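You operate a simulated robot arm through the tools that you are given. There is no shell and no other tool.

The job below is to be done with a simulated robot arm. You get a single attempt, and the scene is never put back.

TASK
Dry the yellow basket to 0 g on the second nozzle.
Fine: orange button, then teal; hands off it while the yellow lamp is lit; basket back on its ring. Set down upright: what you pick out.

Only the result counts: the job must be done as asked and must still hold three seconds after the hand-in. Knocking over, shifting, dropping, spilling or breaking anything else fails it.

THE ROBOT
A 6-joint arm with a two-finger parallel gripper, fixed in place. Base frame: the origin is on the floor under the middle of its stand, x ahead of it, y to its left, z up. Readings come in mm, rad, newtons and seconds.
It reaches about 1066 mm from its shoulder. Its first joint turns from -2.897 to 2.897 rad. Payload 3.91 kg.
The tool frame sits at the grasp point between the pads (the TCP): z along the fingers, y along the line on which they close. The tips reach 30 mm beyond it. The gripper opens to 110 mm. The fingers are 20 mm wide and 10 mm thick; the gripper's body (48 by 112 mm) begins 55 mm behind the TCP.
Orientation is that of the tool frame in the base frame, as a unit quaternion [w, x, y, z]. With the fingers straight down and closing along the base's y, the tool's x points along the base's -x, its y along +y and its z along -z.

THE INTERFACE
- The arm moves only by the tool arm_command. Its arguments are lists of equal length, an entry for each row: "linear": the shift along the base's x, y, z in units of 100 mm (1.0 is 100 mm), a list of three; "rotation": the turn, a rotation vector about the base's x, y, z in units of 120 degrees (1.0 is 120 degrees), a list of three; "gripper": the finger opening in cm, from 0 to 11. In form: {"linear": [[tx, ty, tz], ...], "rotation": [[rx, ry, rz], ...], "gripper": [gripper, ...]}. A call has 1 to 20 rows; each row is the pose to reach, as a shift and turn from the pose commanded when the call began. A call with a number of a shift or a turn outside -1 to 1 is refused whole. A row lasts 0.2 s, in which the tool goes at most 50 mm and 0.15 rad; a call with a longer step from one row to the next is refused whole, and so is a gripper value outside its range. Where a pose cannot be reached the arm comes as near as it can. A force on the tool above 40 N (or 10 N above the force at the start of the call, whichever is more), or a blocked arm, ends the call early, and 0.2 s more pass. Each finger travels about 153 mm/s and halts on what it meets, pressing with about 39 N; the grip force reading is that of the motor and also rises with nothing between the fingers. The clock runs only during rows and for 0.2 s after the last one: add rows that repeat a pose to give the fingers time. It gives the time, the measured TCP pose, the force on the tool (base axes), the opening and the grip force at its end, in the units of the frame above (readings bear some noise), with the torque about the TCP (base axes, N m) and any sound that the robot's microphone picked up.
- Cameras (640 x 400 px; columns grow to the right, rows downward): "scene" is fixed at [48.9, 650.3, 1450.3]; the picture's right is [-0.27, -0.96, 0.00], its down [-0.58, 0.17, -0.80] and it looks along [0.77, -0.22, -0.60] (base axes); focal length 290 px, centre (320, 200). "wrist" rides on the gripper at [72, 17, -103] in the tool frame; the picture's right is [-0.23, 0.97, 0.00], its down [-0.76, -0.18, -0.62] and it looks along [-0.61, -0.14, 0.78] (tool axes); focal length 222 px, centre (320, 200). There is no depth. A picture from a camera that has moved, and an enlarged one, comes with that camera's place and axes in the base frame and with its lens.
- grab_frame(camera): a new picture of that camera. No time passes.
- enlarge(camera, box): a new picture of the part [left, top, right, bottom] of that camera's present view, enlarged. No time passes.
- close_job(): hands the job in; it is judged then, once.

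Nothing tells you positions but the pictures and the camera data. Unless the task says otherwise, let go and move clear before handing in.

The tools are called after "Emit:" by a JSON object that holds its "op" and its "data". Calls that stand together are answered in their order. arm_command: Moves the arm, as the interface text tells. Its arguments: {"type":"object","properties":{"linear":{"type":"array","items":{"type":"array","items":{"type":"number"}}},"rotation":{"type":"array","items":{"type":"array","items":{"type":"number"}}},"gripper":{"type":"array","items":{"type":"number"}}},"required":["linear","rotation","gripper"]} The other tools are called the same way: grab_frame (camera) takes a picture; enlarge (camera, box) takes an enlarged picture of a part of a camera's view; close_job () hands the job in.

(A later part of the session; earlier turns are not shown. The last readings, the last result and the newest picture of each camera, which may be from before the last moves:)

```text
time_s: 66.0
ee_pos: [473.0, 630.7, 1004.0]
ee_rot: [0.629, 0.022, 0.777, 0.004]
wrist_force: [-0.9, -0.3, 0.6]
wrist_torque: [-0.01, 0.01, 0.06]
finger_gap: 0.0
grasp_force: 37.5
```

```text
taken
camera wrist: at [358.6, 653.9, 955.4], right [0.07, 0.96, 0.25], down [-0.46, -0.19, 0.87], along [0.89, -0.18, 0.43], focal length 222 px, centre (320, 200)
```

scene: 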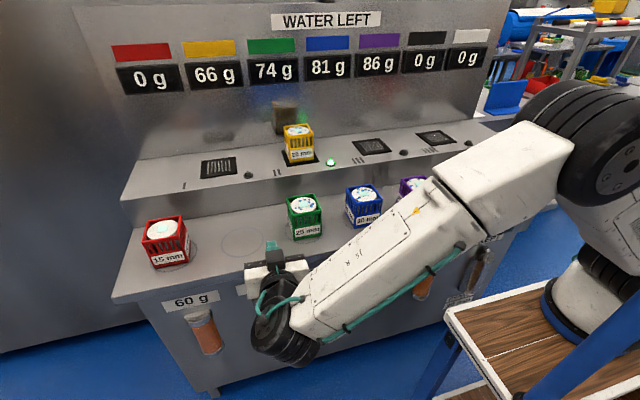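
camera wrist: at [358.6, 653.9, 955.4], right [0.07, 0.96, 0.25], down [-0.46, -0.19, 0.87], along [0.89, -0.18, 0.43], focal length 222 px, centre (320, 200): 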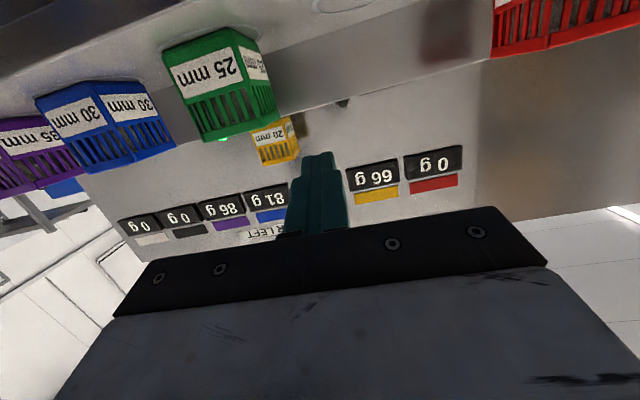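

The arm reported being blocked briefly (likely a joint or self limit) but recovered, and nothing moved on the bench. Tool is now nearly horizontal; I'll yaw it toward +y and bring it down in front of the orange button, staying clear of the bench edge.

Emit:
{"op": "arm_command", "data": {"linear": [[-0.03, 0.15, 0], [-0.06, 0.3, 0], [-0.1, 0.4, 0], [-0.15, 0.5, 0], [-0.15, 0.6, 0]], "rotation": [[0, 0, 0.06], [0, 0, 0.12], [0, 0, 0.18], [0, 0, 0.24], [0, 0, 0.25]], "gripper": [0, 0, 0, 0, 0]}}

Emit:
{"op": "arm_command", "data": {"linear": [[0, 0.2, -0.25], [0, 0.4, -0.5], [0, 0.6, -0.75], [0, 0.8, -1]], "rotation": [[0, 0, 0], [0, 0, 0], [0, 0, 0], [0, 0, 0]], "gripper": [0, 0, 0, 0]}}

Emit:
{"op": "grab_frame", "data": {"camera": "scene"}}

Emit:
{"op": "grab_frame", "data": {"camera": "wrist"}}

```text
time_s: 67.2
ee_pos: [473.3, 685.2, 990.5]
ee_rot: [0.606, -0.179, 0.759, 0.153]
wrist_force: [0.2, 0.3, -0.1]
wrist_torque: [0.01, 0.01, -0.01]
finger_gap: 0.2
grasp_force: 37.8
```

```text
time_s: 68.2
ee_pos: [453.6, 772.4, 902.5]
ee_rot: [0.607, -0.183, 0.755, 0.167]
wrist_force: [0.4, -0.2, -0.4]
wrist_torque: [0.01, 0.04, -0.01]
finger_gap: 0.0
grasp_force: 37.6
```

```text
taken
```

scene: 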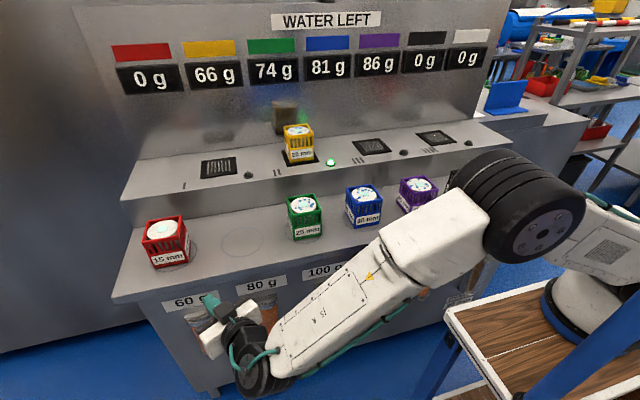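

```text
taken
camera wrist: at [342.8, 733.1, 854.5], right [-0.42, 0.87, 0.25], down [-0.3, -0.4, 0.87], along [0.86, 0.29, 0.43], focal length 222 px, centre (320, 200)
```

wrist: 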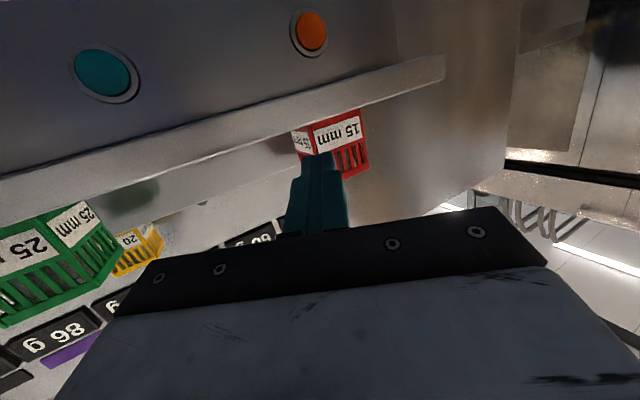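

Both target buttons are in view; orange measures about (597, 860, 800). I'll descend in front of it, then move in under the overhang to just short of contact.

Emit:
{"op": "arm_command", "data": {"linear": [[0.02, 0.07, -0.25], [0.04, 0.14, -0.5], [0.06, 0.21, -0.75], [0.06, 0.3, -0.96]], "rotation": [[0, 0, 0], [0, 0, 0], [0, 0, 0], [0, 0, 0]], "gripper": [0, 0, 0, 0]}}

Emit:
{"op": "grab_frame", "data": {"camera": "wrist"}}

Emit:
{"op": "grab_frame", "data": {"camera": "scene"}}

```text
time_s: 69.2
ee_pos: [460.8, 802.0, 806.2]
ee_rot: [0.607, -0.183, 0.755, 0.167]
wrist_force: [-0.5, -0.3, 0.8]
wrist_torque: [0.0, 0.0, -0.01]
finger_gap: 0.0
grasp_force: 37.2
```

```text
taken
camera wrist: at [351.3, 763.6, 758.5], right [-0.42, 0.87, 0.25], down [-0.3, -0.4, 0.87], along [0.86, 0.29, 0.43], focal length 222 px, centre (320, 200)
```

wrist: 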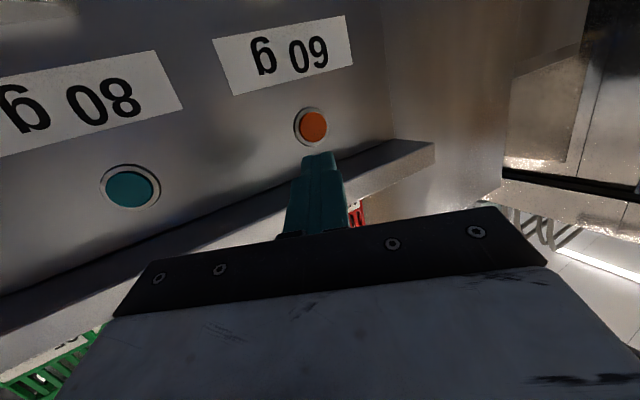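

```text
taken
```

scene: 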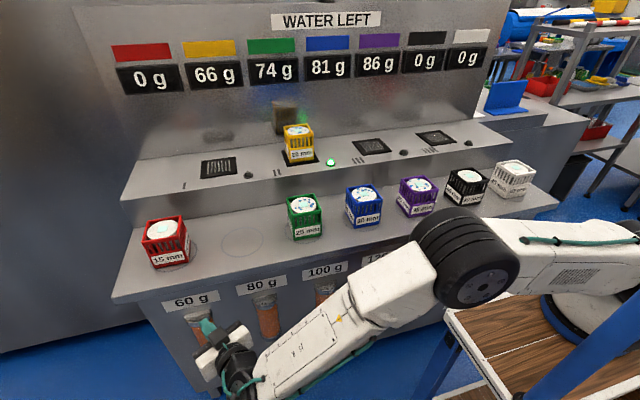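

Triangulating both views puts the panel a bit further back: orange ≈ (617, 872, 796), teal ≈ (622, 670, 795), overhang underside z≈855. I'll level the tool slightly and advance to about 25 mm short of the orange button.

Emit:
{"op": "arm_command", "data": {"linear": [[0.2, 0.12, -0.02], [0.4, 0.24, -0.04], [0.6, 0.36, -0.06], [0.8, 0.48, -0.07], [1, 0.58, -0.07]], "rotation": [[0.012, -0.022, 0], [0.024, -0.044, -0.0015], [0.024, -0.044, -0.0015], [0.024, -0.044, -0.0015], [0.024, -0.044, -0.0015]], "gripper": [0, 0, 0, 0, 0]}}

Emit:
{"op": "grab_frame", "data": {"camera": "wrist"}}

Emit:
{"op": "grab_frame", "data": {"camera": "scene"}}

```text
time_s: 70.4
ee_pos: [561.0, 862.1, 798.7]
ee_rot: [0.645, -0.175, 0.722, 0.176]
wrist_force: [0.1, -0.2, -0.3]
wrist_torque: [0.01, 0.01, -0.01]
finger_gap: 0.2
grasp_force: 37.4
```

```text
taken
camera wrist: at [455.8, 826.0, 739.0], right [-0.44, 0.86, 0.25], down [-0.38, -0.44, 0.82], along [0.81, 0.27, 0.52], focal length 222 px, centre (320, 200)
```

wrist: 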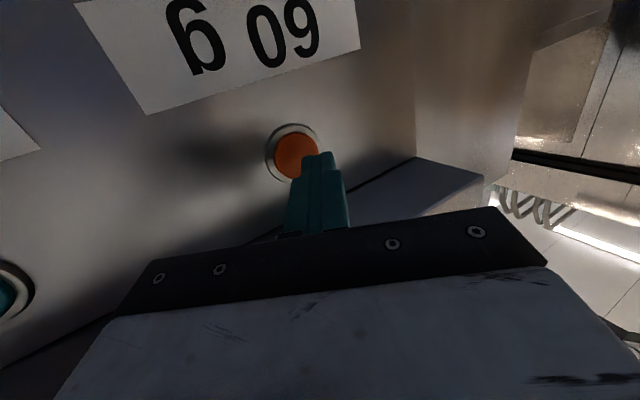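

```text
taken
```

scene: 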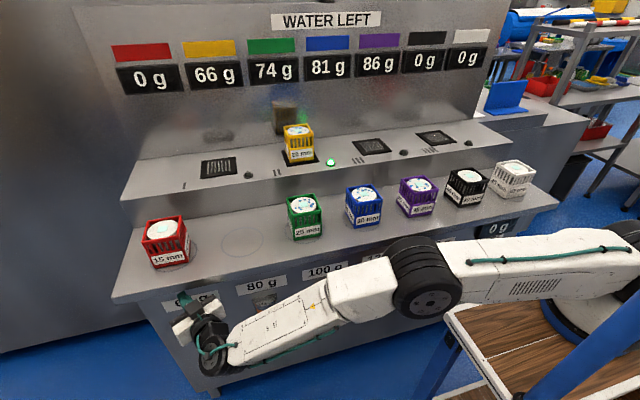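

The tip is lined up with the orange button (measured (617, 872, 795)). I'll advance along +x in small steps and watch force and sound.

Emit:
{"op": "arm_command", "data": {"linear": [[0.06, 0, 0], [0.12, 0, 0], [0.18, 0, 0]], "rotation": [[0, 0, 0], [0, 0, 0], [0, 0, 0]], "gripper": [0, 0, 0]}}

Emit:
{"op": "arm_command", "data": {"linear": [[0.03, 0, 0], [0.06, 0, 0]], "rotation": [[0, 0, 0], [0, 0, 0]], "gripper": [0, 0]}}

Emit:
{"op": "grab_frame", "data": {"camera": "wrist"}}

```text
time_s: 71.2
ee_pos: [579.5, 861.7, 800.2]
ee_rot: [0.645, -0.174, 0.723, 0.176]
wrist_force: [-1.3, -0.6, 1.1]
wrist_torque: [0.02, 0.0, -0.03]
finger_gap: 0.0
grasp_force: 37.5
```

```text
time_s: 71.8
ee_pos: [585.2, 861.1, 801.1]
ee_rot: [0.645, -0.174, 0.722, 0.176]
wrist_force: [-5.2, -2.6, -0.8]
wrist_torque: [0.02, 0.03, -0.03]
finger_gap: 0.2
grasp_force: 37.9
heard: click
```

```text
taken
camera wrist: at [479.3, 825.3, 739.4], right [-0.44, 0.86, 0.25], down [-0.38, -0.44, 0.82], along [0.81, 0.27, 0.52], focal length 222 px, centre (320, 200)
```

wrist: 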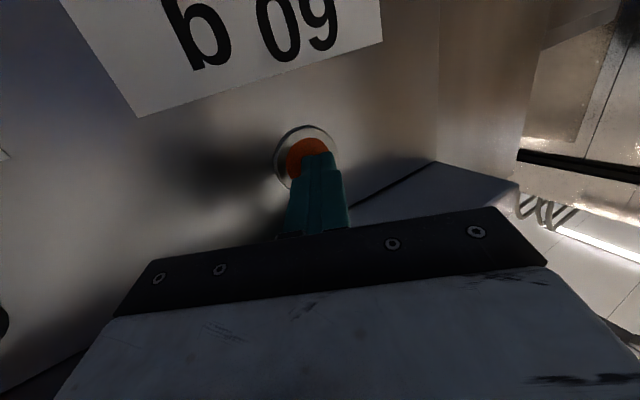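

A click was heard: orange is pressed. I'll back off and look at the displays and lamps.

Emit:
{"op": "arm_command", "data": {"linear": [[-0.1, 0, 0], [-0.3, -0.1, 0], [-0.5, -0.2, 0]], "rotation": [[0, 0, 0], [0, 0, 0], [0, 0, 0]], "gripper": [0, 0, 0]}}

Emit:
{"op": "grab_frame", "data": {"camera": "scene"}}

Emit:
{"op": "enlarge", "data": {"camera": "scene", "box": [240, 110, 400, 210]}}

```text
time_s: 72.6
ee_pos: [536.8, 839.9, 799.6]
ee_rot: [0.645, -0.174, 0.723, 0.176]
wrist_force: [0.8, -0.4, -0.3]
wrist_torque: [-0.01, -0.01, 0.03]
finger_gap: 0.2
grasp_force: 37.5
```

```text
taken
```

scene: 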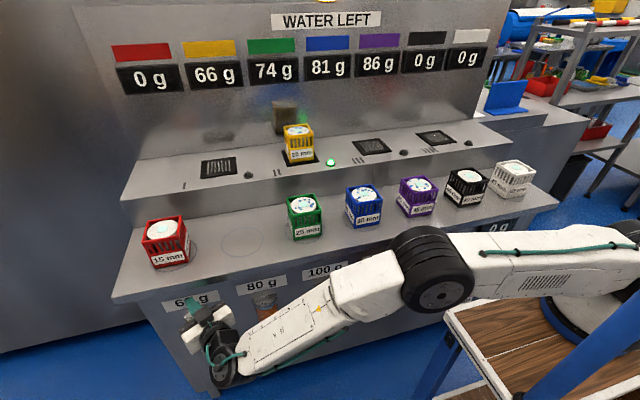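

```text
4.00 times, centred on (320, 160) of scene
camera zoom: at [48.9, 650.3, 1450.3], right [-0.27, -0.96, 0.0], down [-0.58, 0.17, -0.8], along [0.77, -0.22, -0.6], focal length 1158 px, centre (320, 360)
```

zoom: 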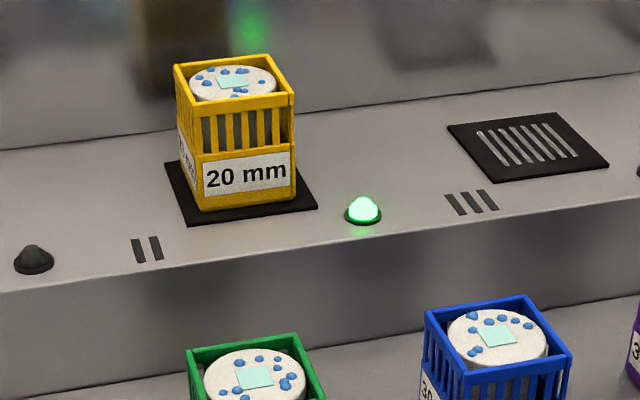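

Orange registered but the lamp is still green and the reading unchanged, so teal comes next. I'll slide along -y in front of the panel to the teal button.

Emit:
{"op": "arm_command", "data": {"linear": [[-0.1, -0.25, 0], [-0.2, -0.5, 0], [-0.3, -0.75, 0], [-0.3, -0.9, 0]], "rotation": [[0, 0, 0], [0, 0, 0], [0, 0, 0], [0, 0, 0]], "gripper": [0, 0, 0, 0]}}

Emit:
{"op": "arm_command", "data": {"linear": [[0, -0.3, 0], [0, -0.6, 0], [0, -0.9, 0]], "rotation": [[0, 0, 0], [0, 0, 0], [0, 0, 0]], "gripper": [0, 0, 0]}}

Emit:
{"op": "grab_frame", "data": {"camera": "wrist"}}

Emit:
{"op": "grab_frame", "data": {"camera": "scene"}}

```text
time_s: 73.6
ee_pos: [507.8, 750.1, 800.0]
ee_rot: [0.645, -0.173, 0.723, 0.175]
wrist_force: [-0.1, -0.7, 0.5]
wrist_torque: [-0.05, -0.02, 0.03]
finger_gap: 0.0
grasp_force: 37.8
```

```text
time_s: 74.4
ee_pos: [507.4, 659.7, 801.9]
ee_rot: [0.645, -0.174, 0.723, 0.177]
wrist_force: [-0.3, 0.1, -0.4]
wrist_torque: [0.03, -0.03, -0.01]
finger_gap: 0.2
grasp_force: 37.6
```

```text
taken
camera wrist: at [400.9, 624.0, 740.9], right [-0.44, 0.86, 0.26], down [-0.38, -0.44, 0.82], along [0.81, 0.26, 0.52], focal length 222 px, centre (320, 200)
```

wrist: 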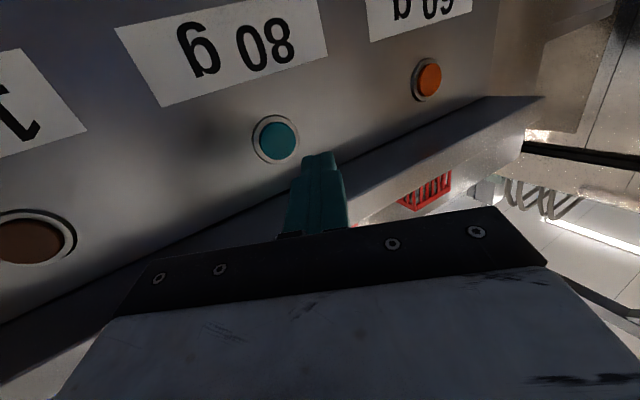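

```text
taken
```

scene: 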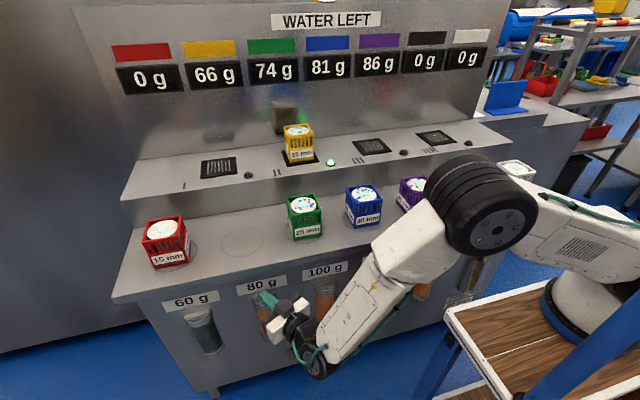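

The 60 g column has changed from orange to dark after the orange press. I'll zoom in on it before pressing anything else.

Emit:
{"op": "enlarge", "data": {"camera": "scene", "box": [150, 270, 290, 370]}}

Emit:
{"op": "enlarge", "data": {"camera": "scene", "box": [100, 0, 500, 200]}}

Emit:
{"op": "enlarge", "data": {"camera": "wrist", "box": [0, 0, 500, 260]}}

```text
4.00 times, centred on (220, 320) of scene
camera zoom: at [48.9, 650.3, 1450.3], right [-0.27, -0.96, 0.0], down [-0.58, 0.17, -0.8], along [0.77, -0.22, -0.6], focal length 1158 px, centre (720, -280)
```

zoom: 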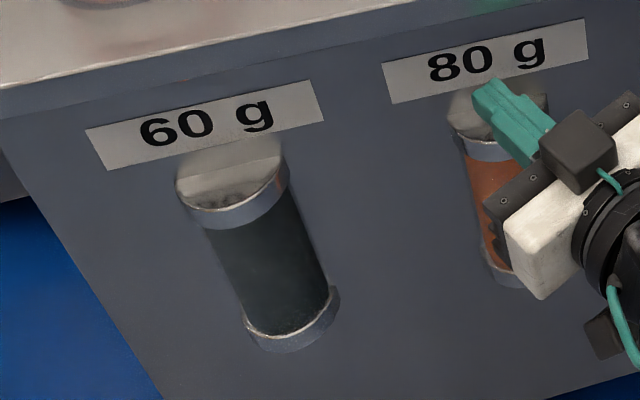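

```text
1.60 times, centred on (300, 100) of scene
camera zoom: at [48.9, 650.3, 1450.3], right [-0.27, -0.96, 0.0], down [-0.58, 0.17, -0.8], along [0.77, -0.22, -0.6], focal length 463 px, centre (352, 360)
```

zoom: 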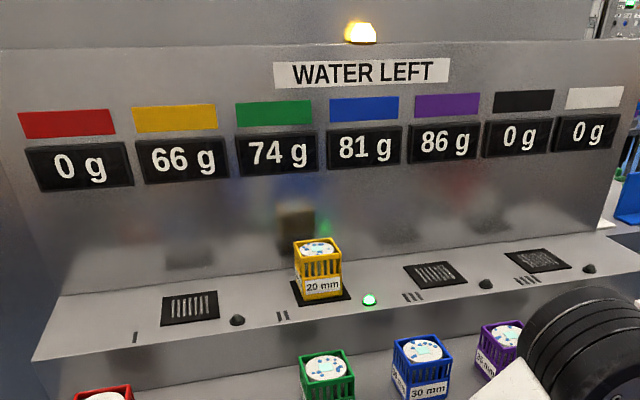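

```text
1.28 times, centred on (250, 130) of wrist
camera zoom: at [400.9, 624.0, 740.9], right [-0.44, 0.86, 0.26], down [-0.38, -0.44, 0.82], along [0.81, 0.26, 0.52], focal length 284 px, centre (410, 290)
```

zoom: 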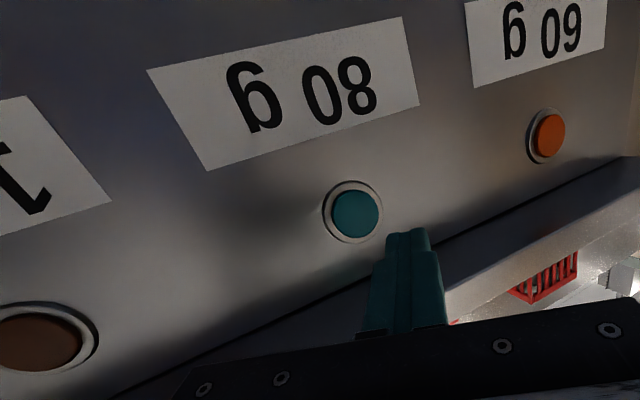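

A yellow beacon on top of the panel is now lit, so a cycle is running. I'm touching nothing; I'll hold still and watch the lamp and displays before pressing teal.

Emit:
{"op": "arm_command", "data": {"linear": [[0, 0, 0], [0, 0, 0], [0, 0, 0], [0, 0, 0]], "rotation": [[0, 0, 0], [0, 0, 0], [0, 0, 0], [0, 0, 0]], "gripper": [0, 0, 0, 0]}}

Emit:
{"op": "enlarge", "data": {"camera": "scene", "box": [100, 0, 500, 200]}}

Emit:
{"op": "enlarge", "data": {"camera": "scene", "box": [150, 240, 510, 390]}}

```text
time_s: 75.4
ee_pos: [507.8, 659.9, 801.7]
ee_rot: [0.645, -0.174, 0.723, 0.176]
wrist_force: [-0.3, -0.2, -0.5]
wrist_torque: [0.0, -0.02, 0.02]
finger_gap: 0.2
grasp_force: 37.5
```

```text
1.60 times, centred on (300, 100) of scene
camera zoom: at [48.9, 650.3, 1450.3], right [-0.27, -0.96, 0.0], down [-0.58, 0.17, -0.8], along [0.77, -0.22, -0.6], focal length 463 px, centre (352, 360)
```

zoom: 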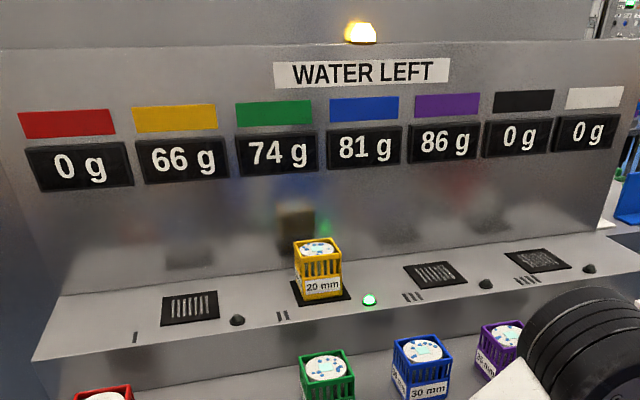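

```text
1.78 times, centred on (330, 315) of scene
camera zoom: at [48.9, 650.3, 1450.3], right [-0.27, -0.96, 0.0], down [-0.58, 0.17, -0.8], along [0.77, -0.22, -0.6], focal length 515 px, centre (302, -4)
```

zoom: 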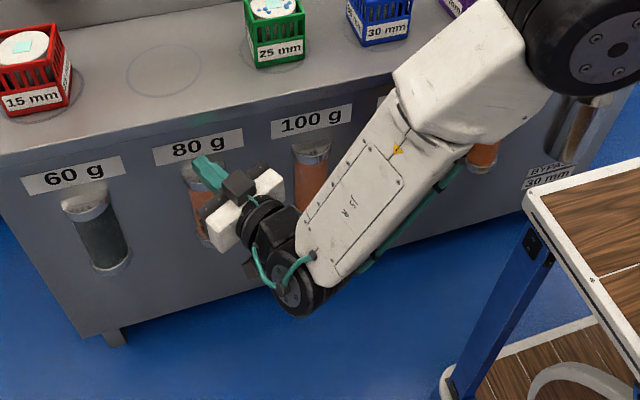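

The lamp stays lit with 66 g still shown. I'll move the arm aside to read the KEPT display while waiting.

Emit:
{"op": "arm_command", "data": {"linear": [[-0.15, 0.2, 0], [-0.3, 0.4, 0], [-0.4, 0.6, 0], [-0.4, 0.9, 0]], "rotation": [[0, 0, 0], [0, 0, 0], [0, 0, 0], [0, 0, 0]], "gripper": [0, 0, 0, 0]}}

Emit:
{"op": "grab_frame", "data": {"camera": "scene"}}

Emit:
{"op": "enlarge", "data": {"camera": "scene", "box": [100, 0, 500, 200]}}

Emit:
{"op": "enlarge", "data": {"camera": "scene", "box": [420, 200, 560, 300]}}

```text
time_s: 76.4
ee_pos: [464.6, 751.1, 799.5]
ee_rot: [0.646, -0.174, 0.722, 0.176]
wrist_force: [0.1, 0.3, -0.3]
wrist_torque: [0.04, 0.02, -0.01]
finger_gap: 0.0
grasp_force: 37.3
```

```text
taken
```

scene: 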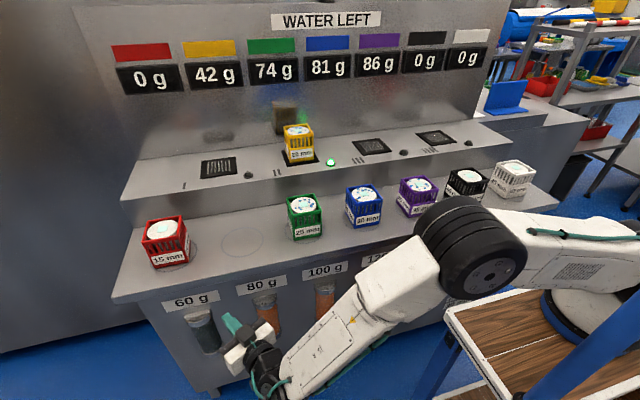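

```text
1.60 times, centred on (300, 100) of scene
camera zoom: at [48.9, 650.3, 1450.3], right [-0.27, -0.96, 0.0], down [-0.58, 0.17, -0.8], along [0.77, -0.22, -0.6], focal length 463 px, centre (352, 360)
```

zoom: 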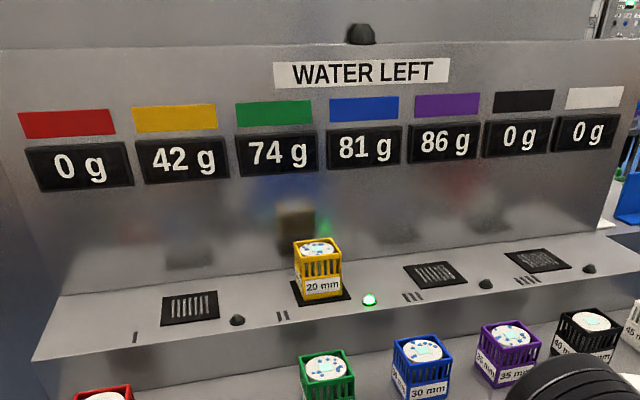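

```text
4.00 times, centred on (490, 250) of scene
camera zoom: at [48.9, 650.3, 1450.3], right [-0.27, -0.96, 0.0], down [-0.58, 0.17, -0.8], along [0.77, -0.22, -0.6], focal length 1158 px, centre (-360, 0)
```

zoom: 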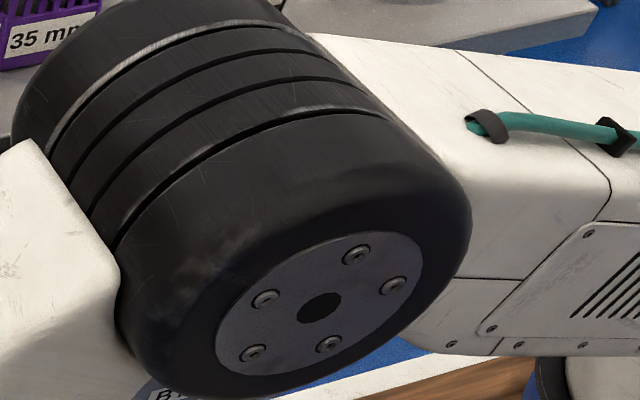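

The orange cycle finished: lamp off, yellow dropped 66 → 42 g, i.e. only 24 of the 60 g, which fits a split 20/(20+30) with the 30 mm bypass. Teal would then remove only 32 g and leave 10 g, so the bypass probably has to be picked out first; I'll raise the arm and read KEPT to test that idea.

Emit:
{"op": "arm_command", "data": {"linear": [[0, -0.1, 0.33], [0, -0.2, 0.66], [0, -0.3, 0.95]], "rotation": [[0, 0, 0], [0, 0, 0], [0, 0, 0]], "gripper": [0, 0, 0]}}

Emit:
{"op": "arm_command", "data": {"linear": [[0, -0.1, 0.33], [0, -0.2, 0.66], [0, -0.3, 0.95]], "rotation": [[0, 0, 0], [0, 0, 0], [0, 0, 0]], "gripper": [0, 0, 0]}}

Emit:
{"op": "grab_frame", "data": {"camera": "scene"}}

Emit:
{"op": "enlarge", "data": {"camera": "scene", "box": [440, 200, 560, 320]}}

```text
time_s: 77.2
ee_pos: [466.0, 719.5, 896.1]
ee_rot: [0.646, -0.174, 0.722, 0.176]
wrist_force: [-0.1, 0.0, 0.0]
wrist_torque: [0.02, -0.02, -0.02]
finger_gap: 0.1
grasp_force: 38.2
```

```text
time_s: 78.0
ee_pos: [465.5, 690.0, 990.0]
ee_rot: [0.645, -0.174, 0.723, 0.175]
wrist_force: [-0.3, -0.7, -0.6]
wrist_torque: [0.02, 0.01, 0.0]
finger_gap: 0.0
grasp_force: 37.4
```

```text
taken
```

scene: 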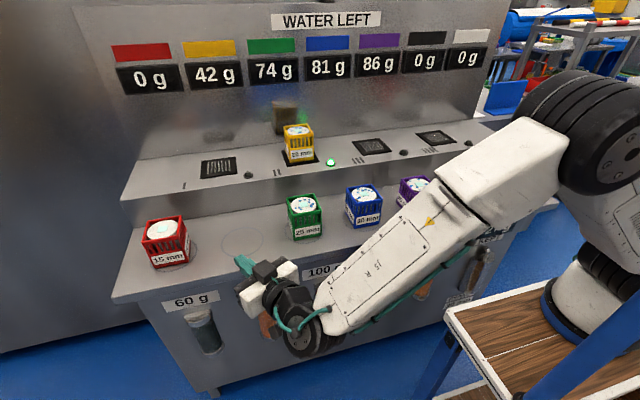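

```text
3.33 times, centred on (500, 260) of scene
camera zoom: at [48.9, 650.3, 1450.3], right [-0.27, -0.96, 0.0], down [-0.58, 0.17, -0.8], along [0.77, -0.22, -0.6], focal length 965 px, centre (-280, 0)
```

zoom: 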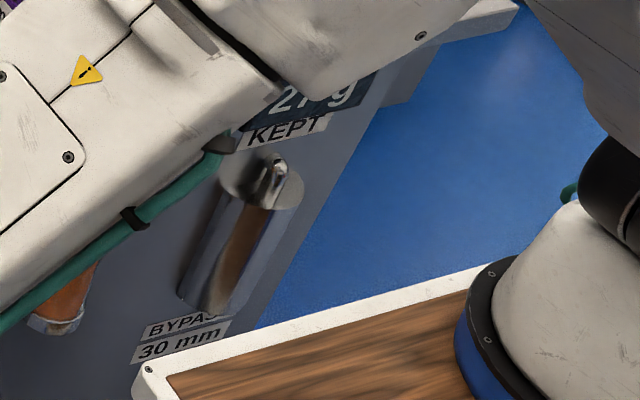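

KEPT now shows a number starting with 2. I'll move the arm a bit more to read it fully.

Emit:
{"op": "arm_command", "data": {"linear": [[0, 0.2, 0.33], [0, 0.4, 0.6], [0, 0.6, 0.9]], "rotation": [[0, 0, 0], [0, 0, 0], [0, 0, 0]], "gripper": [0, 0, 0]}}

Emit:
{"op": "enlarge", "data": {"camera": "scene", "box": [440, 200, 560, 320]}}

Emit:
{"op": "grab_frame", "data": {"camera": "scene"}}

```text
time_s: 78.8
ee_pos: [467.5, 748.9, 1078.5]
ee_rot: [0.646, -0.174, 0.723, 0.174]
wrist_force: [-0.3, -0.2, 0.4]
wrist_torque: [-0.02, 0.01, 0.02]
finger_gap: 0.3
grasp_force: 37.8
```

```text
3.33 times, centred on (500, 260) of scene
camera zoom: at [48.9, 650.3, 1450.3], right [-0.27, -0.96, 0.0], down [-0.58, 0.17, -0.8], along [0.77, -0.22, -0.6], focal length 965 px, centre (-280, 0)
```

zoom: 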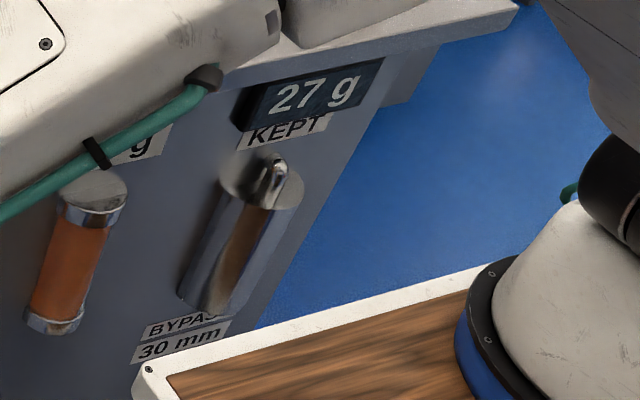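

```text
taken
```

scene: 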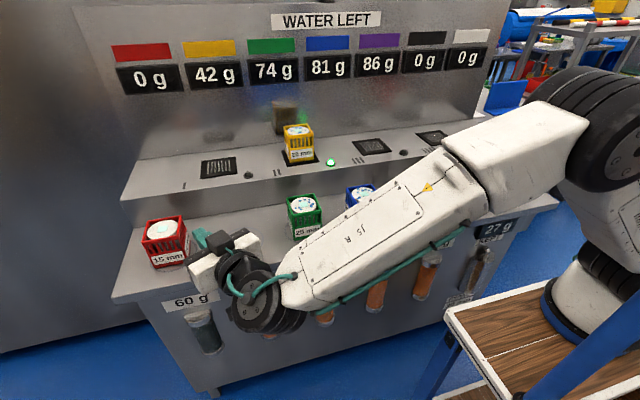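

KEPT reads 27 g, so the bypass does take a share of each dose; with it in, teal would leave about 10 g. The bypass canister therefore has to be picked out (and set down upright) before teal. I'll straighten the tool and travel over to the -y side to inspect how it is mounted.

Emit:
{"op": "arm_command", "data": {"linear": [[0.03, -0.08, 0.04], [0.06, -0.16, 0.08], [0.09, -0.24, 0.12], [0.12, -0.32, 0.16], [0.15, -0.4, 0.2], [0.18, -0.48, 0.24], [0.21, -0.56, 0.28], [0.24, -0.64, 0.32], [0.27, -0.72, 0.36], [0.3, -0.8, 0.4], [0.33, -0.9, 0.44], [0.36, -1, 0.48]], "rotation": [[-0.0153, 0.0567, -0.0153], [-0.0306, 0.1135, -0.0306], [-0.0459, 0.1702, -0.0459], [-0.0611, 0.227, -0.0611], [-0.0764, 0.2837, -0.0764], [-0.0917, 0.3405, -0.0917], [-0.107, 0.3972, -0.107], [-0.1223, 0.4539, -0.1223], [-0.1376, 0.5107, -0.1376], [-0.1528, 0.5674, -0.1528], [-0.1681, 0.6242, -0.1681], [-0.1834, 0.6809, -0.1834]], "gripper": [0, 0, 0, 0, 0, 0, 0, 0, 0, 0, 0, 0]}}

Emit:
{"op": "arm_command", "data": {"linear": [[0.05, -0.33, 0], [0.1, -0.66, 0], [0.2, -1, 0]], "rotation": [[0, 0, 0], [0, 0, 0], [0, 0, 0]], "gripper": [0, 0, 0]}}

Emit:
{"op": "grab_frame", "data": {"camera": "scene"}}

```text
time_s: 81.4
ee_pos: [500.2, 649.3, 1128.3]
ee_rot: [-0.001, 0.002, 1.0, 0.001]
wrist_force: [0.4, 0.2, -0.1]
wrist_torque: [0.0, 0.0, 0.01]
finger_gap: 0.4
grasp_force: 37.1
```

```text
time_s: 82.2
ee_pos: [519.0, 552.6, 1126.3]
ee_rot: [0.0, 0.0, 1.0, 0.001]
wrist_force: [0.0, 1.0, -0.5]
wrist_torque: [-0.01, 0.01, 0.02]
finger_gap: 0.1
grasp_force: 38.0
```

```text
taken
```

scene: 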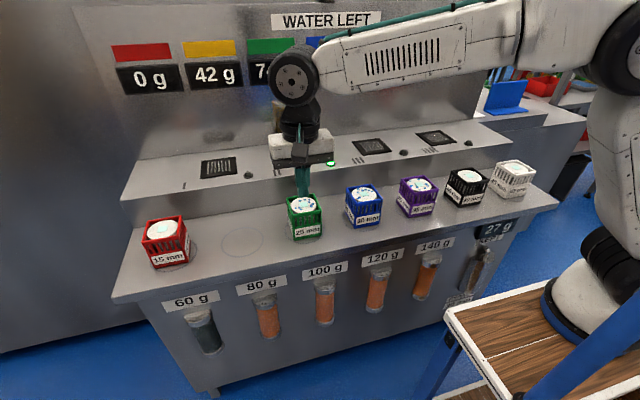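

The view of the bypass is clear from here; I'll zoom on its whole body, bottom and handle once more before travelling.

Emit:
{"op": "enlarge", "data": {"camera": "scene", "box": [455, 240, 500, 305]}}

Emit:
{"op": "enlarge", "data": {"camera": "scene", "box": [450, 270, 490, 305]}}

Emit:
{"op": "enlarge", "data": {"camera": "scene", "box": [470, 215, 530, 265]}}

```text
6.15 times, centred on (478, 272) of scene
camera zoom: at [48.9, 650.3, 1450.3], right [-0.27, -0.96, 0.0], down [-0.58, 0.17, -0.8], along [0.77, -0.22, -0.6], focal length 1782 px, centre (-649, -246)
```

zoom: 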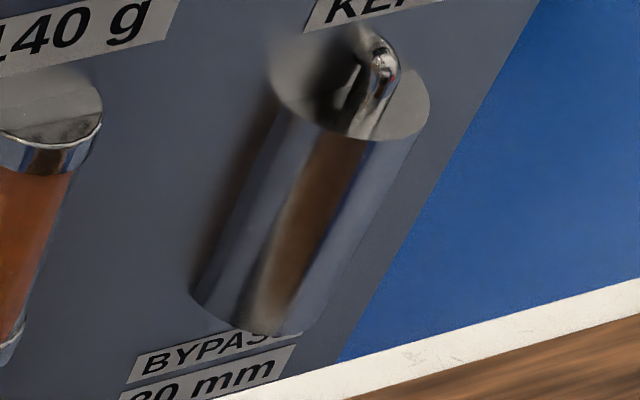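

```text
11.43 times, centred on (470, 288) of scene
camera zoom: at [48.9, 650.3, 1450.3], right [-0.27, -0.96, 0.0], down [-0.58, 0.17, -0.8], along [0.77, -0.22, -0.6], focal length 3309 px, centre (-1394, -800)
```

zoom: 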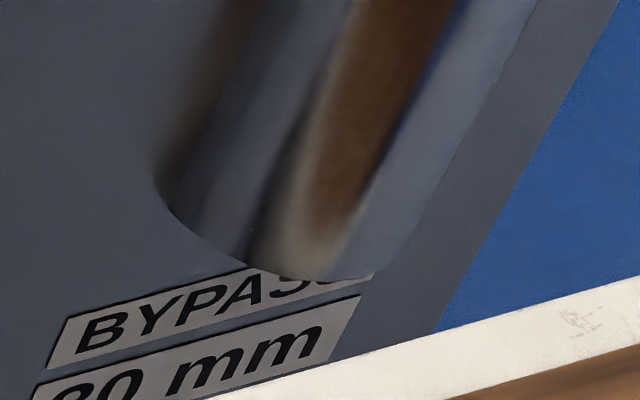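

```text
8.00 times, centred on (500, 240) of scene
camera zoom: at [48.9, 650.3, 1450.3], right [-0.27, -0.96, 0.0], down [-0.58, 0.17, -0.8], along [0.77, -0.22, -0.6], focal length 2316 px, centre (-1120, -120)
```

zoom: 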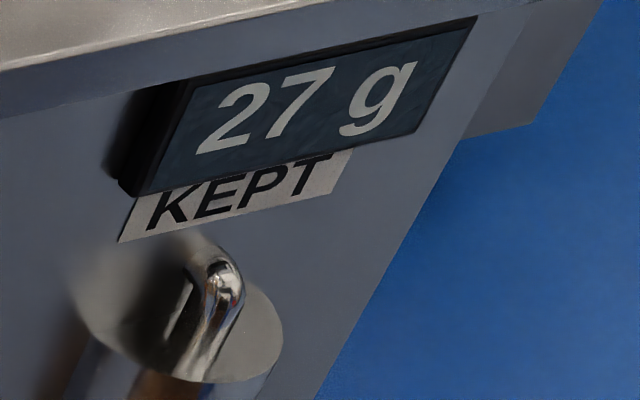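

Looking closely, the bypass is a fixed cylinder fed by a pipe from the panel, so it isn't meant to come out. The numbers fit instead: KEPT 27 g carries over to the next dose, (80 + 27) × 0.4 ≈ 42.8 g, which just covers the remaining 42 g (and the same rule explains the other baskets' readings). So I'll go and press teal as instructed, leaving everything as it is.

Emit:
{"op": "arm_command", "data": {"linear": [[-0.04, 0.08, -0.08], [-0.08, 0.16, -0.16], [-0.13, 0.24, -0.24], [-0.17, 0.32, -0.32], [-0.22, 0.4, -0.4], [-0.26, 0.48, -0.48], [-0.3, 0.56, -0.56], [-0.35, 0.65, -0.64], [-0.39, 0.73, -0.72], [-0.43, 0.81, -0.8], [-0.48, 0.89, -0.88], [-0.52, 0.97, -0.96]], "rotation": [[0.0153, -0.0567, 0.0153], [0.0306, -0.1135, 0.0306], [0.0459, -0.1702, 0.0459], [0.0611, -0.227, 0.0611], [0.0764, -0.2837, 0.0764], [0.0917, -0.3405, 0.0917], [0.107, -0.3972, 0.107], [0.1223, -0.4539, 0.1223], [0.1376, -0.5107, 0.1376], [0.1528, -0.5674, 0.1528], [0.1681, -0.6242, 0.1681], [0.1834, -0.6809, 0.1834]], "gripper": [0, 0, 0, 0, 0, 0, 0, 0, 0, 0, 0, 0]}}

Emit:
{"op": "grab_frame", "data": {"camera": "scene"}}

```text
time_s: 84.8
ee_pos: [479.5, 644.0, 1033.9]
ee_rot: [0.648, -0.168, 0.723, 0.172]
wrist_force: [0.6, 0.3, 0.4]
wrist_torque: [0.0, -0.03, -0.01]
finger_gap: 0.3
grasp_force: 37.6
```

```text
taken
```

scene: 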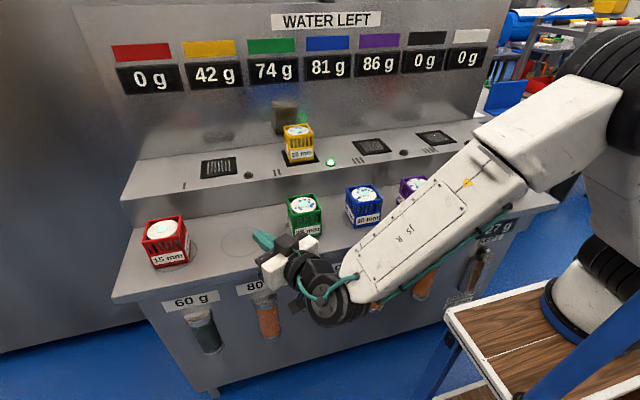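

The tool is oriented for pressing again. I'll descend in front of the teal button in stages.

Emit:
{"op": "arm_command", "data": {"linear": [[0, 0.05, -0.2], [0, 0.1, -0.4], [0, 0.12, -0.6], [0, 0.12, -0.78]], "rotation": [[0, 0, 0], [0, 0, 0], [0, 0, 0], [0, 0, 0]], "gripper": [0, 0, 0, 0]}}

Emit:
{"op": "arm_command", "data": {"linear": [[0, 0.02, -0.2], [0, 0.04, -0.4], [0, 0.04, -0.6], [0, 0.04, -0.78]], "rotation": [[0, 0, 0], [0, 0, 0], [0, 0, 0], [0, 0, 0]], "gripper": [0, 0, 0, 0]}}

Emit:
{"op": "arm_command", "data": {"linear": [[0, 0, -0.2], [0, 0, -0.4], [0, 0, -0.6], [0, 0, -0.78]], "rotation": [[0, 0, 0], [0, 0, 0], [0, 0, 0], [0, 0, 0]], "gripper": [0, 0, 0, 0]}}

Emit:
{"op": "grab_frame", "data": {"camera": "wrist"}}

```text
time_s: 85.8
ee_pos: [472.5, 659.7, 954.3]
ee_rot: [0.645, -0.173, 0.723, 0.176]
wrist_force: [-0.1, 0.0, 0.4]
wrist_torque: [0.02, -0.01, -0.05]
finger_gap: 0.0
grasp_force: 37.9
```

```text
time_s: 86.8
ee_pos: [471.2, 663.4, 877.2]
ee_rot: [0.646, -0.174, 0.722, 0.177]
wrist_force: [-0.4, 0.0, -0.6]
wrist_torque: [-0.01, -0.01, -0.01]
finger_gap: 0.1
grasp_force: 38.0
```

```text
time_s: 87.8
ee_pos: [469.1, 662.8, 799.4]
ee_rot: [0.646, -0.174, 0.722, 0.177]
wrist_force: [0.2, 0.4, 0.9]
wrist_torque: [0.0, -0.01, -0.02]
finger_gap: 0.0
grasp_force: 37.7
```

```text
taken
camera wrist: at [363.3, 627.5, 737.9], right [-0.44, 0.86, 0.26], down [-0.38, -0.44, 0.82], along [0.81, 0.26, 0.52], focal length 222 px, centre (320, 200)
```

wrist: 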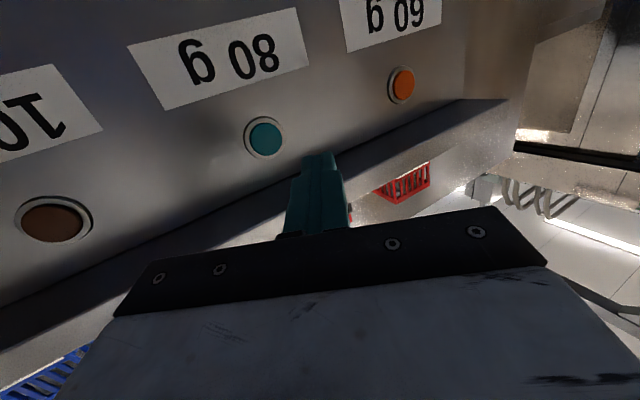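

The teal button is lined up ahead. I'll advance under the overhang to about 25 mm short of it.

Emit:
{"op": "arm_command", "data": {"linear": [[0.25, -0.01, 0], [0.5, -0.02, 0], [0.75, -0.03, -0.01], [0.92, -0.03, -0.01]], "rotation": [[0, 0, 0], [0, 0, 0], [0, 0, 0], [0, 0, 0]], "gripper": [0, 0, 0, 0]}}

Emit:
{"op": "grab_frame", "data": {"camera": "wrist"}}

Emit:
{"op": "grab_frame", "data": {"camera": "scene"}}

```text
time_s: 88.8
ee_pos: [561.8, 659.1, 796.7]
ee_rot: [0.645, -0.175, 0.723, 0.176]
wrist_force: [0.4, 0.8, -0.9]
wrist_torque: [-0.01, 0.0, -0.01]
finger_gap: 0.0
grasp_force: 38.0
```

```text
taken
camera wrist: at [456.0, 623.6, 735.3], right [-0.44, 0.86, 0.25], down [-0.38, -0.44, 0.82], along [0.81, 0.27, 0.52], focal length 222 px, centre (320, 200)
```

wrist: 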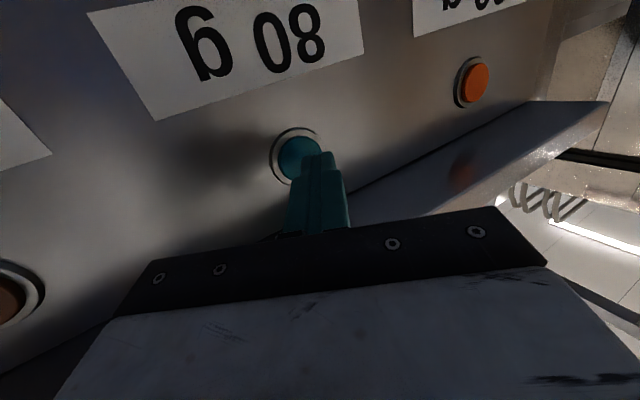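

```text
taken
```

scene: 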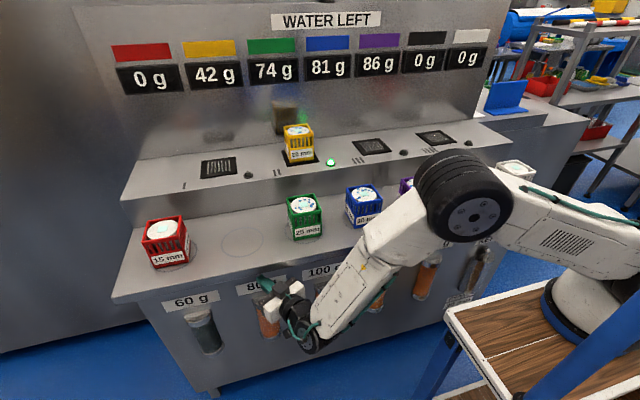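

Same alignment as with orange. Now advancing in small steps to press teal.

Emit:
{"op": "arm_command", "data": {"linear": [[0.06, 0, 0.01], [0.12, 0, 0.02], [0.18, 0, 0.02]], "rotation": [[0, 0, 0], [0, 0, 0], [0, 0, 0]], "gripper": [0, 0, 0]}}

Emit:
{"op": "arm_command", "data": {"linear": [[0.03, 0, 0], [0.06, 0, 0]], "rotation": [[0, 0, 0], [0, 0, 0]], "gripper": [0, 0]}}

```text
time_s: 89.6
ee_pos: [579.4, 660.3, 798.7]
ee_rot: [0.646, -0.175, 0.722, 0.177]
wrist_force: [0.0, -0.2, 0.0]
wrist_torque: [-0.01, 0.01, -0.01]
finger_gap: 0.0
grasp_force: 37.5
```

```text
time_s: 90.2
ee_pos: [586.0, 660.5, 798.7]
ee_rot: [0.646, -0.174, 0.722, 0.176]
wrist_force: [-5.2, -0.2, 3.9]
wrist_torque: [0.04, -0.14, 0.0]
finger_gap: 0.0
grasp_force: 37.5
heard: click
```

A click: teal is pressed. I'll back straight off the button and check the lamp and readings, keeping clear of the basket.

Emit:
{"op": "arm_command", "data": {"linear": [[-0.15, 0, 0], [-0.4, 0, 0], [-0.7, 0, 0], [-1, 0, 0]], "rotation": [[0, 0, 0], [0, 0, 0], [0, 0, 0], [0, 0, 0]], "gripper": [0, 0, 0, 0]}}

Emit:
{"op": "enlarge", "data": {"camera": "scene", "box": [100, 0, 500, 200]}}

Emit:
{"op": "grab_frame", "data": {"camera": "scene"}}

```text
time_s: 91.2
ee_pos: [485.2, 659.8, 799.7]
ee_rot: [0.646, -0.174, 0.723, 0.176]
wrist_force: [0.0, 0.7, 0.7]
wrist_torque: [0.0, -0.01, -0.01]
finger_gap: 0.2
grasp_force: 37.6
```

```text
1.60 times, centred on (300, 100) of scene
camera zoom: at [48.9, 650.3, 1450.3], right [-0.27, -0.96, 0.0], down [-0.58, 0.17, -0.8], along [0.77, -0.22, -0.6], focal length 463 px, centre (352, 360)
```

zoom: 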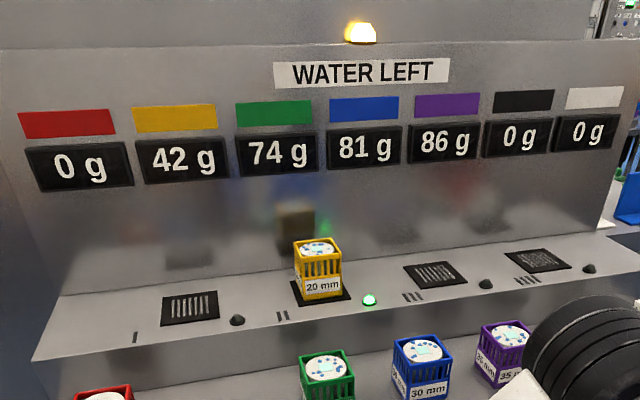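

```text
taken
```

scene: 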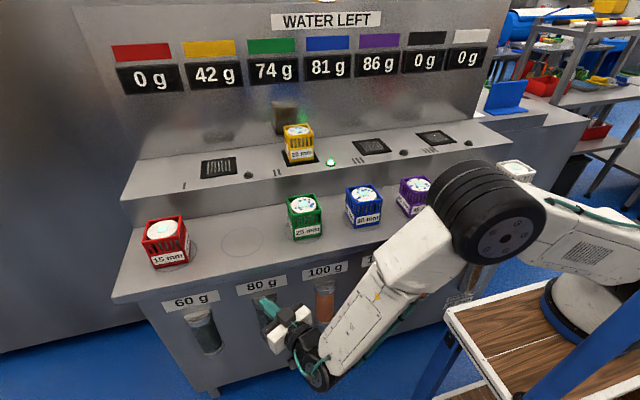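

The yellow lamp is lit, so the teal cycle is running and I stay away from the basket. I'll wait and then check again.

Emit:
{"op": "arm_command", "data": {"linear": [[0, 0, 0], [0, 0, 0], [0, 0, 0], [0, 0, 0], [0, 0, 0], [0, 0, 0], [0, 0, 0], [0, 0, 0], [0, 0, 0], [0, 0, 0], [0, 0, 0], [0, 0, 0], [0, 0, 0], [0, 0, 0], [0, 0, 0]], "rotation": [[0, 0, 0], [0, 0, 0], [0, 0, 0], [0, 0, 0], [0, 0, 0], [0, 0, 0], [0, 0, 0], [0, 0, 0], [0, 0, 0], [0, 0, 0], [0, 0, 0], [0, 0, 0], [0, 0, 0], [0, 0, 0], [0, 0, 0]], "gripper": [0, 0, 0, 0, 0, 0, 0, 0, 0, 0, 0, 0, 0, 0, 0]}}

Emit:
{"op": "enlarge", "data": {"camera": "scene", "box": [100, 0, 500, 200]}}

```text
time_s: 94.4
ee_pos: [485.0, 659.3, 799.8]
ee_rot: [0.645, -0.174, 0.723, 0.176]
wrist_force: [1.1, -0.4, -0.4]
wrist_torque: [0.0, 0.01, -0.03]
finger_gap: 0.0
grasp_force: 37.1
```

```text
1.60 times, centred on (300, 100) of scene
camera zoom: at [48.9, 650.3, 1450.3], right [-0.27, -0.96, 0.0], down [-0.58, 0.17, -0.8], along [0.77, -0.22, -0.6], focal length 463 px, centre (352, 360)
```

zoom: 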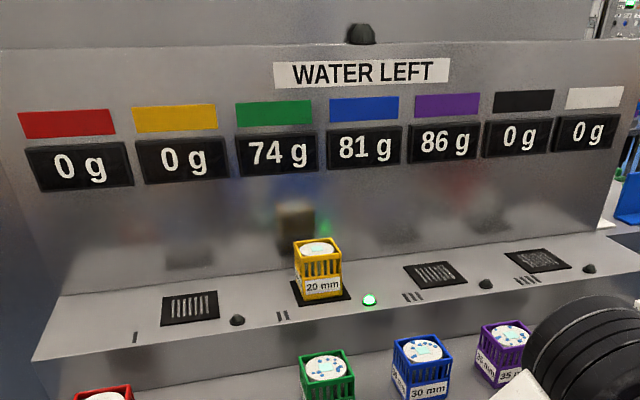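

Yellow now reads 0 g and the yellow lamp is off. Next I raise the tool, return it to the 30° tilted grasp orientation with fingers open, and go back to fetch the basket.

Emit:
{"op": "arm_command", "data": {"linear": [[-0.05, 0, 0.3], [-0.1, 0, 0.6], [-0.1, 0, 0.98]], "rotation": [[0, 0, 0], [0, 0, 0], [0, 0, 0]], "gripper": [0, 0, 0]}}

Emit:
{"op": "arm_command", "data": {"linear": [[0, 0, 0.3], [0, 0, 0.6], [0, 0, 0.98]], "rotation": [[0, 0, 0], [0, 0, 0], [0, 0, 0]], "gripper": [0, 0, 0]}}

Emit:
{"op": "arm_command", "data": {"linear": [[0.05, -0.05, 0.1], [0.1, -0.1, 0.2], [0.15, -0.15, 0.3], [0.2, -0.2, 0.4], [0.25, -0.25, 0.5], [0.3, -0.3, 0.6], [0.35, -0.35, 0.75], [0.4, -0.4, 0.9], [0.45, -0.45, 1]], "rotation": [[-0.014, 0.0482, -0.0234], [-0.028, 0.0965, -0.0468], [-0.0419, 0.1447, -0.0703], [-0.0559, 0.193, -0.0937], [-0.0699, 0.2412, -0.1171], [-0.0839, 0.2895, -0.1405], [-0.0978, 0.3377, -0.164], [-0.1118, 0.386, -0.1874], [-0.1258, 0.4342, -0.2108]], "gripper": [0, 0, 0, 0, 0, 0, 0, 0, 0]}}

Emit:
{"op": "grab_frame", "data": {"camera": "scene"}}

```text
time_s: 95.2
ee_pos: [475.7, 659.2, 897.1]
ee_rot: [0.645, -0.175, 0.723, 0.176]
wrist_force: [-0.2, -0.2, 0.1]
wrist_torque: [0.01, 0.0, -0.03]
finger_gap: 0.0
grasp_force: 37.8
```

```text
time_s: 96.0
ee_pos: [477.9, 660.4, 993.0]
ee_rot: [0.646, -0.173, 0.723, 0.173]
wrist_force: [-1.3, -0.4, -0.2]
wrist_torque: [0.0, 0.04, 0.04]
finger_gap: 0.0
grasp_force: 37.7
```

```text
time_s: 98.0
ee_pos: [519.5, 615.2, 1096.7]
ee_rot: [0.259, -0.002, 0.966, 0.001]
wrist_force: [-0.9, 0.4, -0.2]
wrist_torque: [0.05, -0.04, 0.03]
finger_gap: 0.0
grasp_force: 37.7
```

```text
taken
```

scene: 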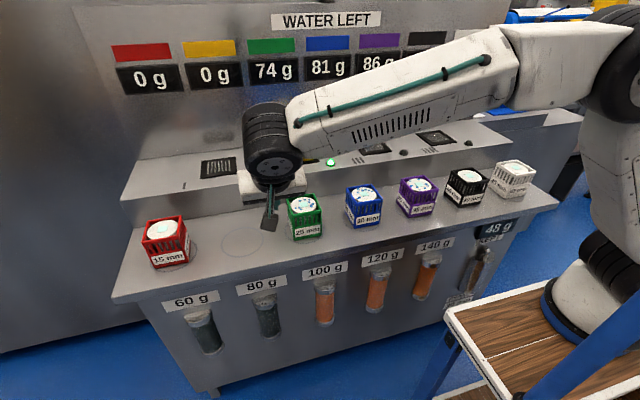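

Lamp off, yellow 0 g, KEPT 48 g as predicted. I'll move back over the nozzle with the fingers open, retracing my earlier retreat path.

Emit:
{"op": "arm_command", "data": {"linear": [[0.2, -0.1, 0.2], [0.45, -0.2, 0.4], [0.7, -0.25, 0.6], [0.9, -0.3, 0.73]], "rotation": [[0, 0, 0], [0, 0, 0], [0, 0, 0], [0, 0, 0]], "gripper": [0, 3, 6, 9]}}

Emit:
{"op": "arm_command", "data": {"linear": [[0.3, -0.2, 0], [0.6, -0.4, 0], [0.9, -0.6, 0]], "rotation": [[0, 0, 0], [0, 0, 0], [0, 0, 0]], "gripper": [10, 11, 11]}}

Emit:
{"op": "arm_command", "data": {"linear": [[0.15, -0.14, 0], [0.35, -0.28, 0], [0.52, -0.42, 0]], "rotation": [[0, 0, 0], [0, 0, 0], [0, 0, 0]], "gripper": [11, 11, 11]}}

Emit:
{"op": "grab_frame", "data": {"camera": "scene"}}

Emit:
{"op": "grab_frame", "data": {"camera": "wrist"}}

```text
time_s: 99.0
ee_pos: [608.1, 585.0, 1168.5]
ee_rot: [0.26, -0.004, 0.966, 0.001]
wrist_force: [-0.8, 0.8, 0.3]
wrist_torque: [-0.04, -0.01, 0.01]
finger_gap: 89.9
grasp_force: 0.1
```

```text
time_s: 99.8
ee_pos: [700.5, 526.1, 1168.0]
ee_rot: [0.261, -0.004, 0.965, 0.001]
wrist_force: [-0.7, 0.7, -0.6]
wrist_torque: [0.02, 0.01, -0.01]
finger_gap: 110.2
grasp_force: 0.1
```

```text
time_s: 100.6
ee_pos: [751.9, 482.6, 1169.7]
ee_rot: [0.261, -0.003, 0.965, 0.0]
wrist_force: [-0.4, 0.3, -0.4]
wrist_torque: [-0.01, 0.0, -0.02]
finger_gap: 110.2
grasp_force: 0.0
```

```text
taken
```

scene: 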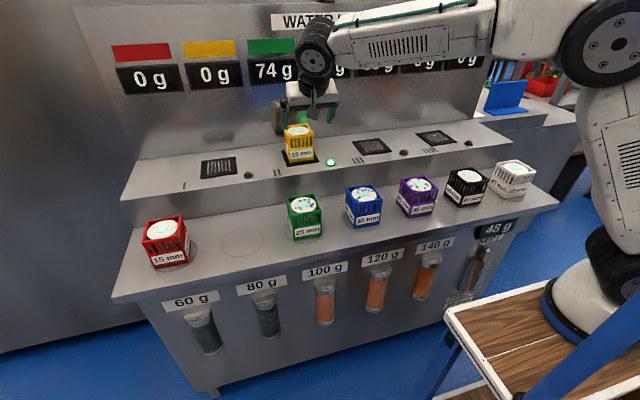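

```text
taken
camera wrist: at [637.7, 499.9, 1222.7], right [0.19, 0.98, 0.12], down [0.35, -0.18, 0.92], along [0.92, -0.14, -0.37], focal length 222 px, centre (320, 200)
```

wrist: 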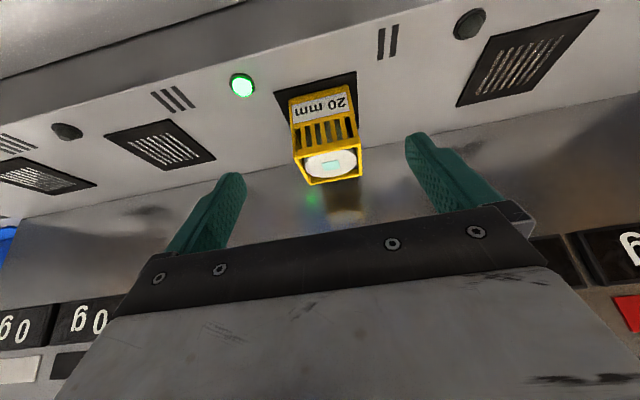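

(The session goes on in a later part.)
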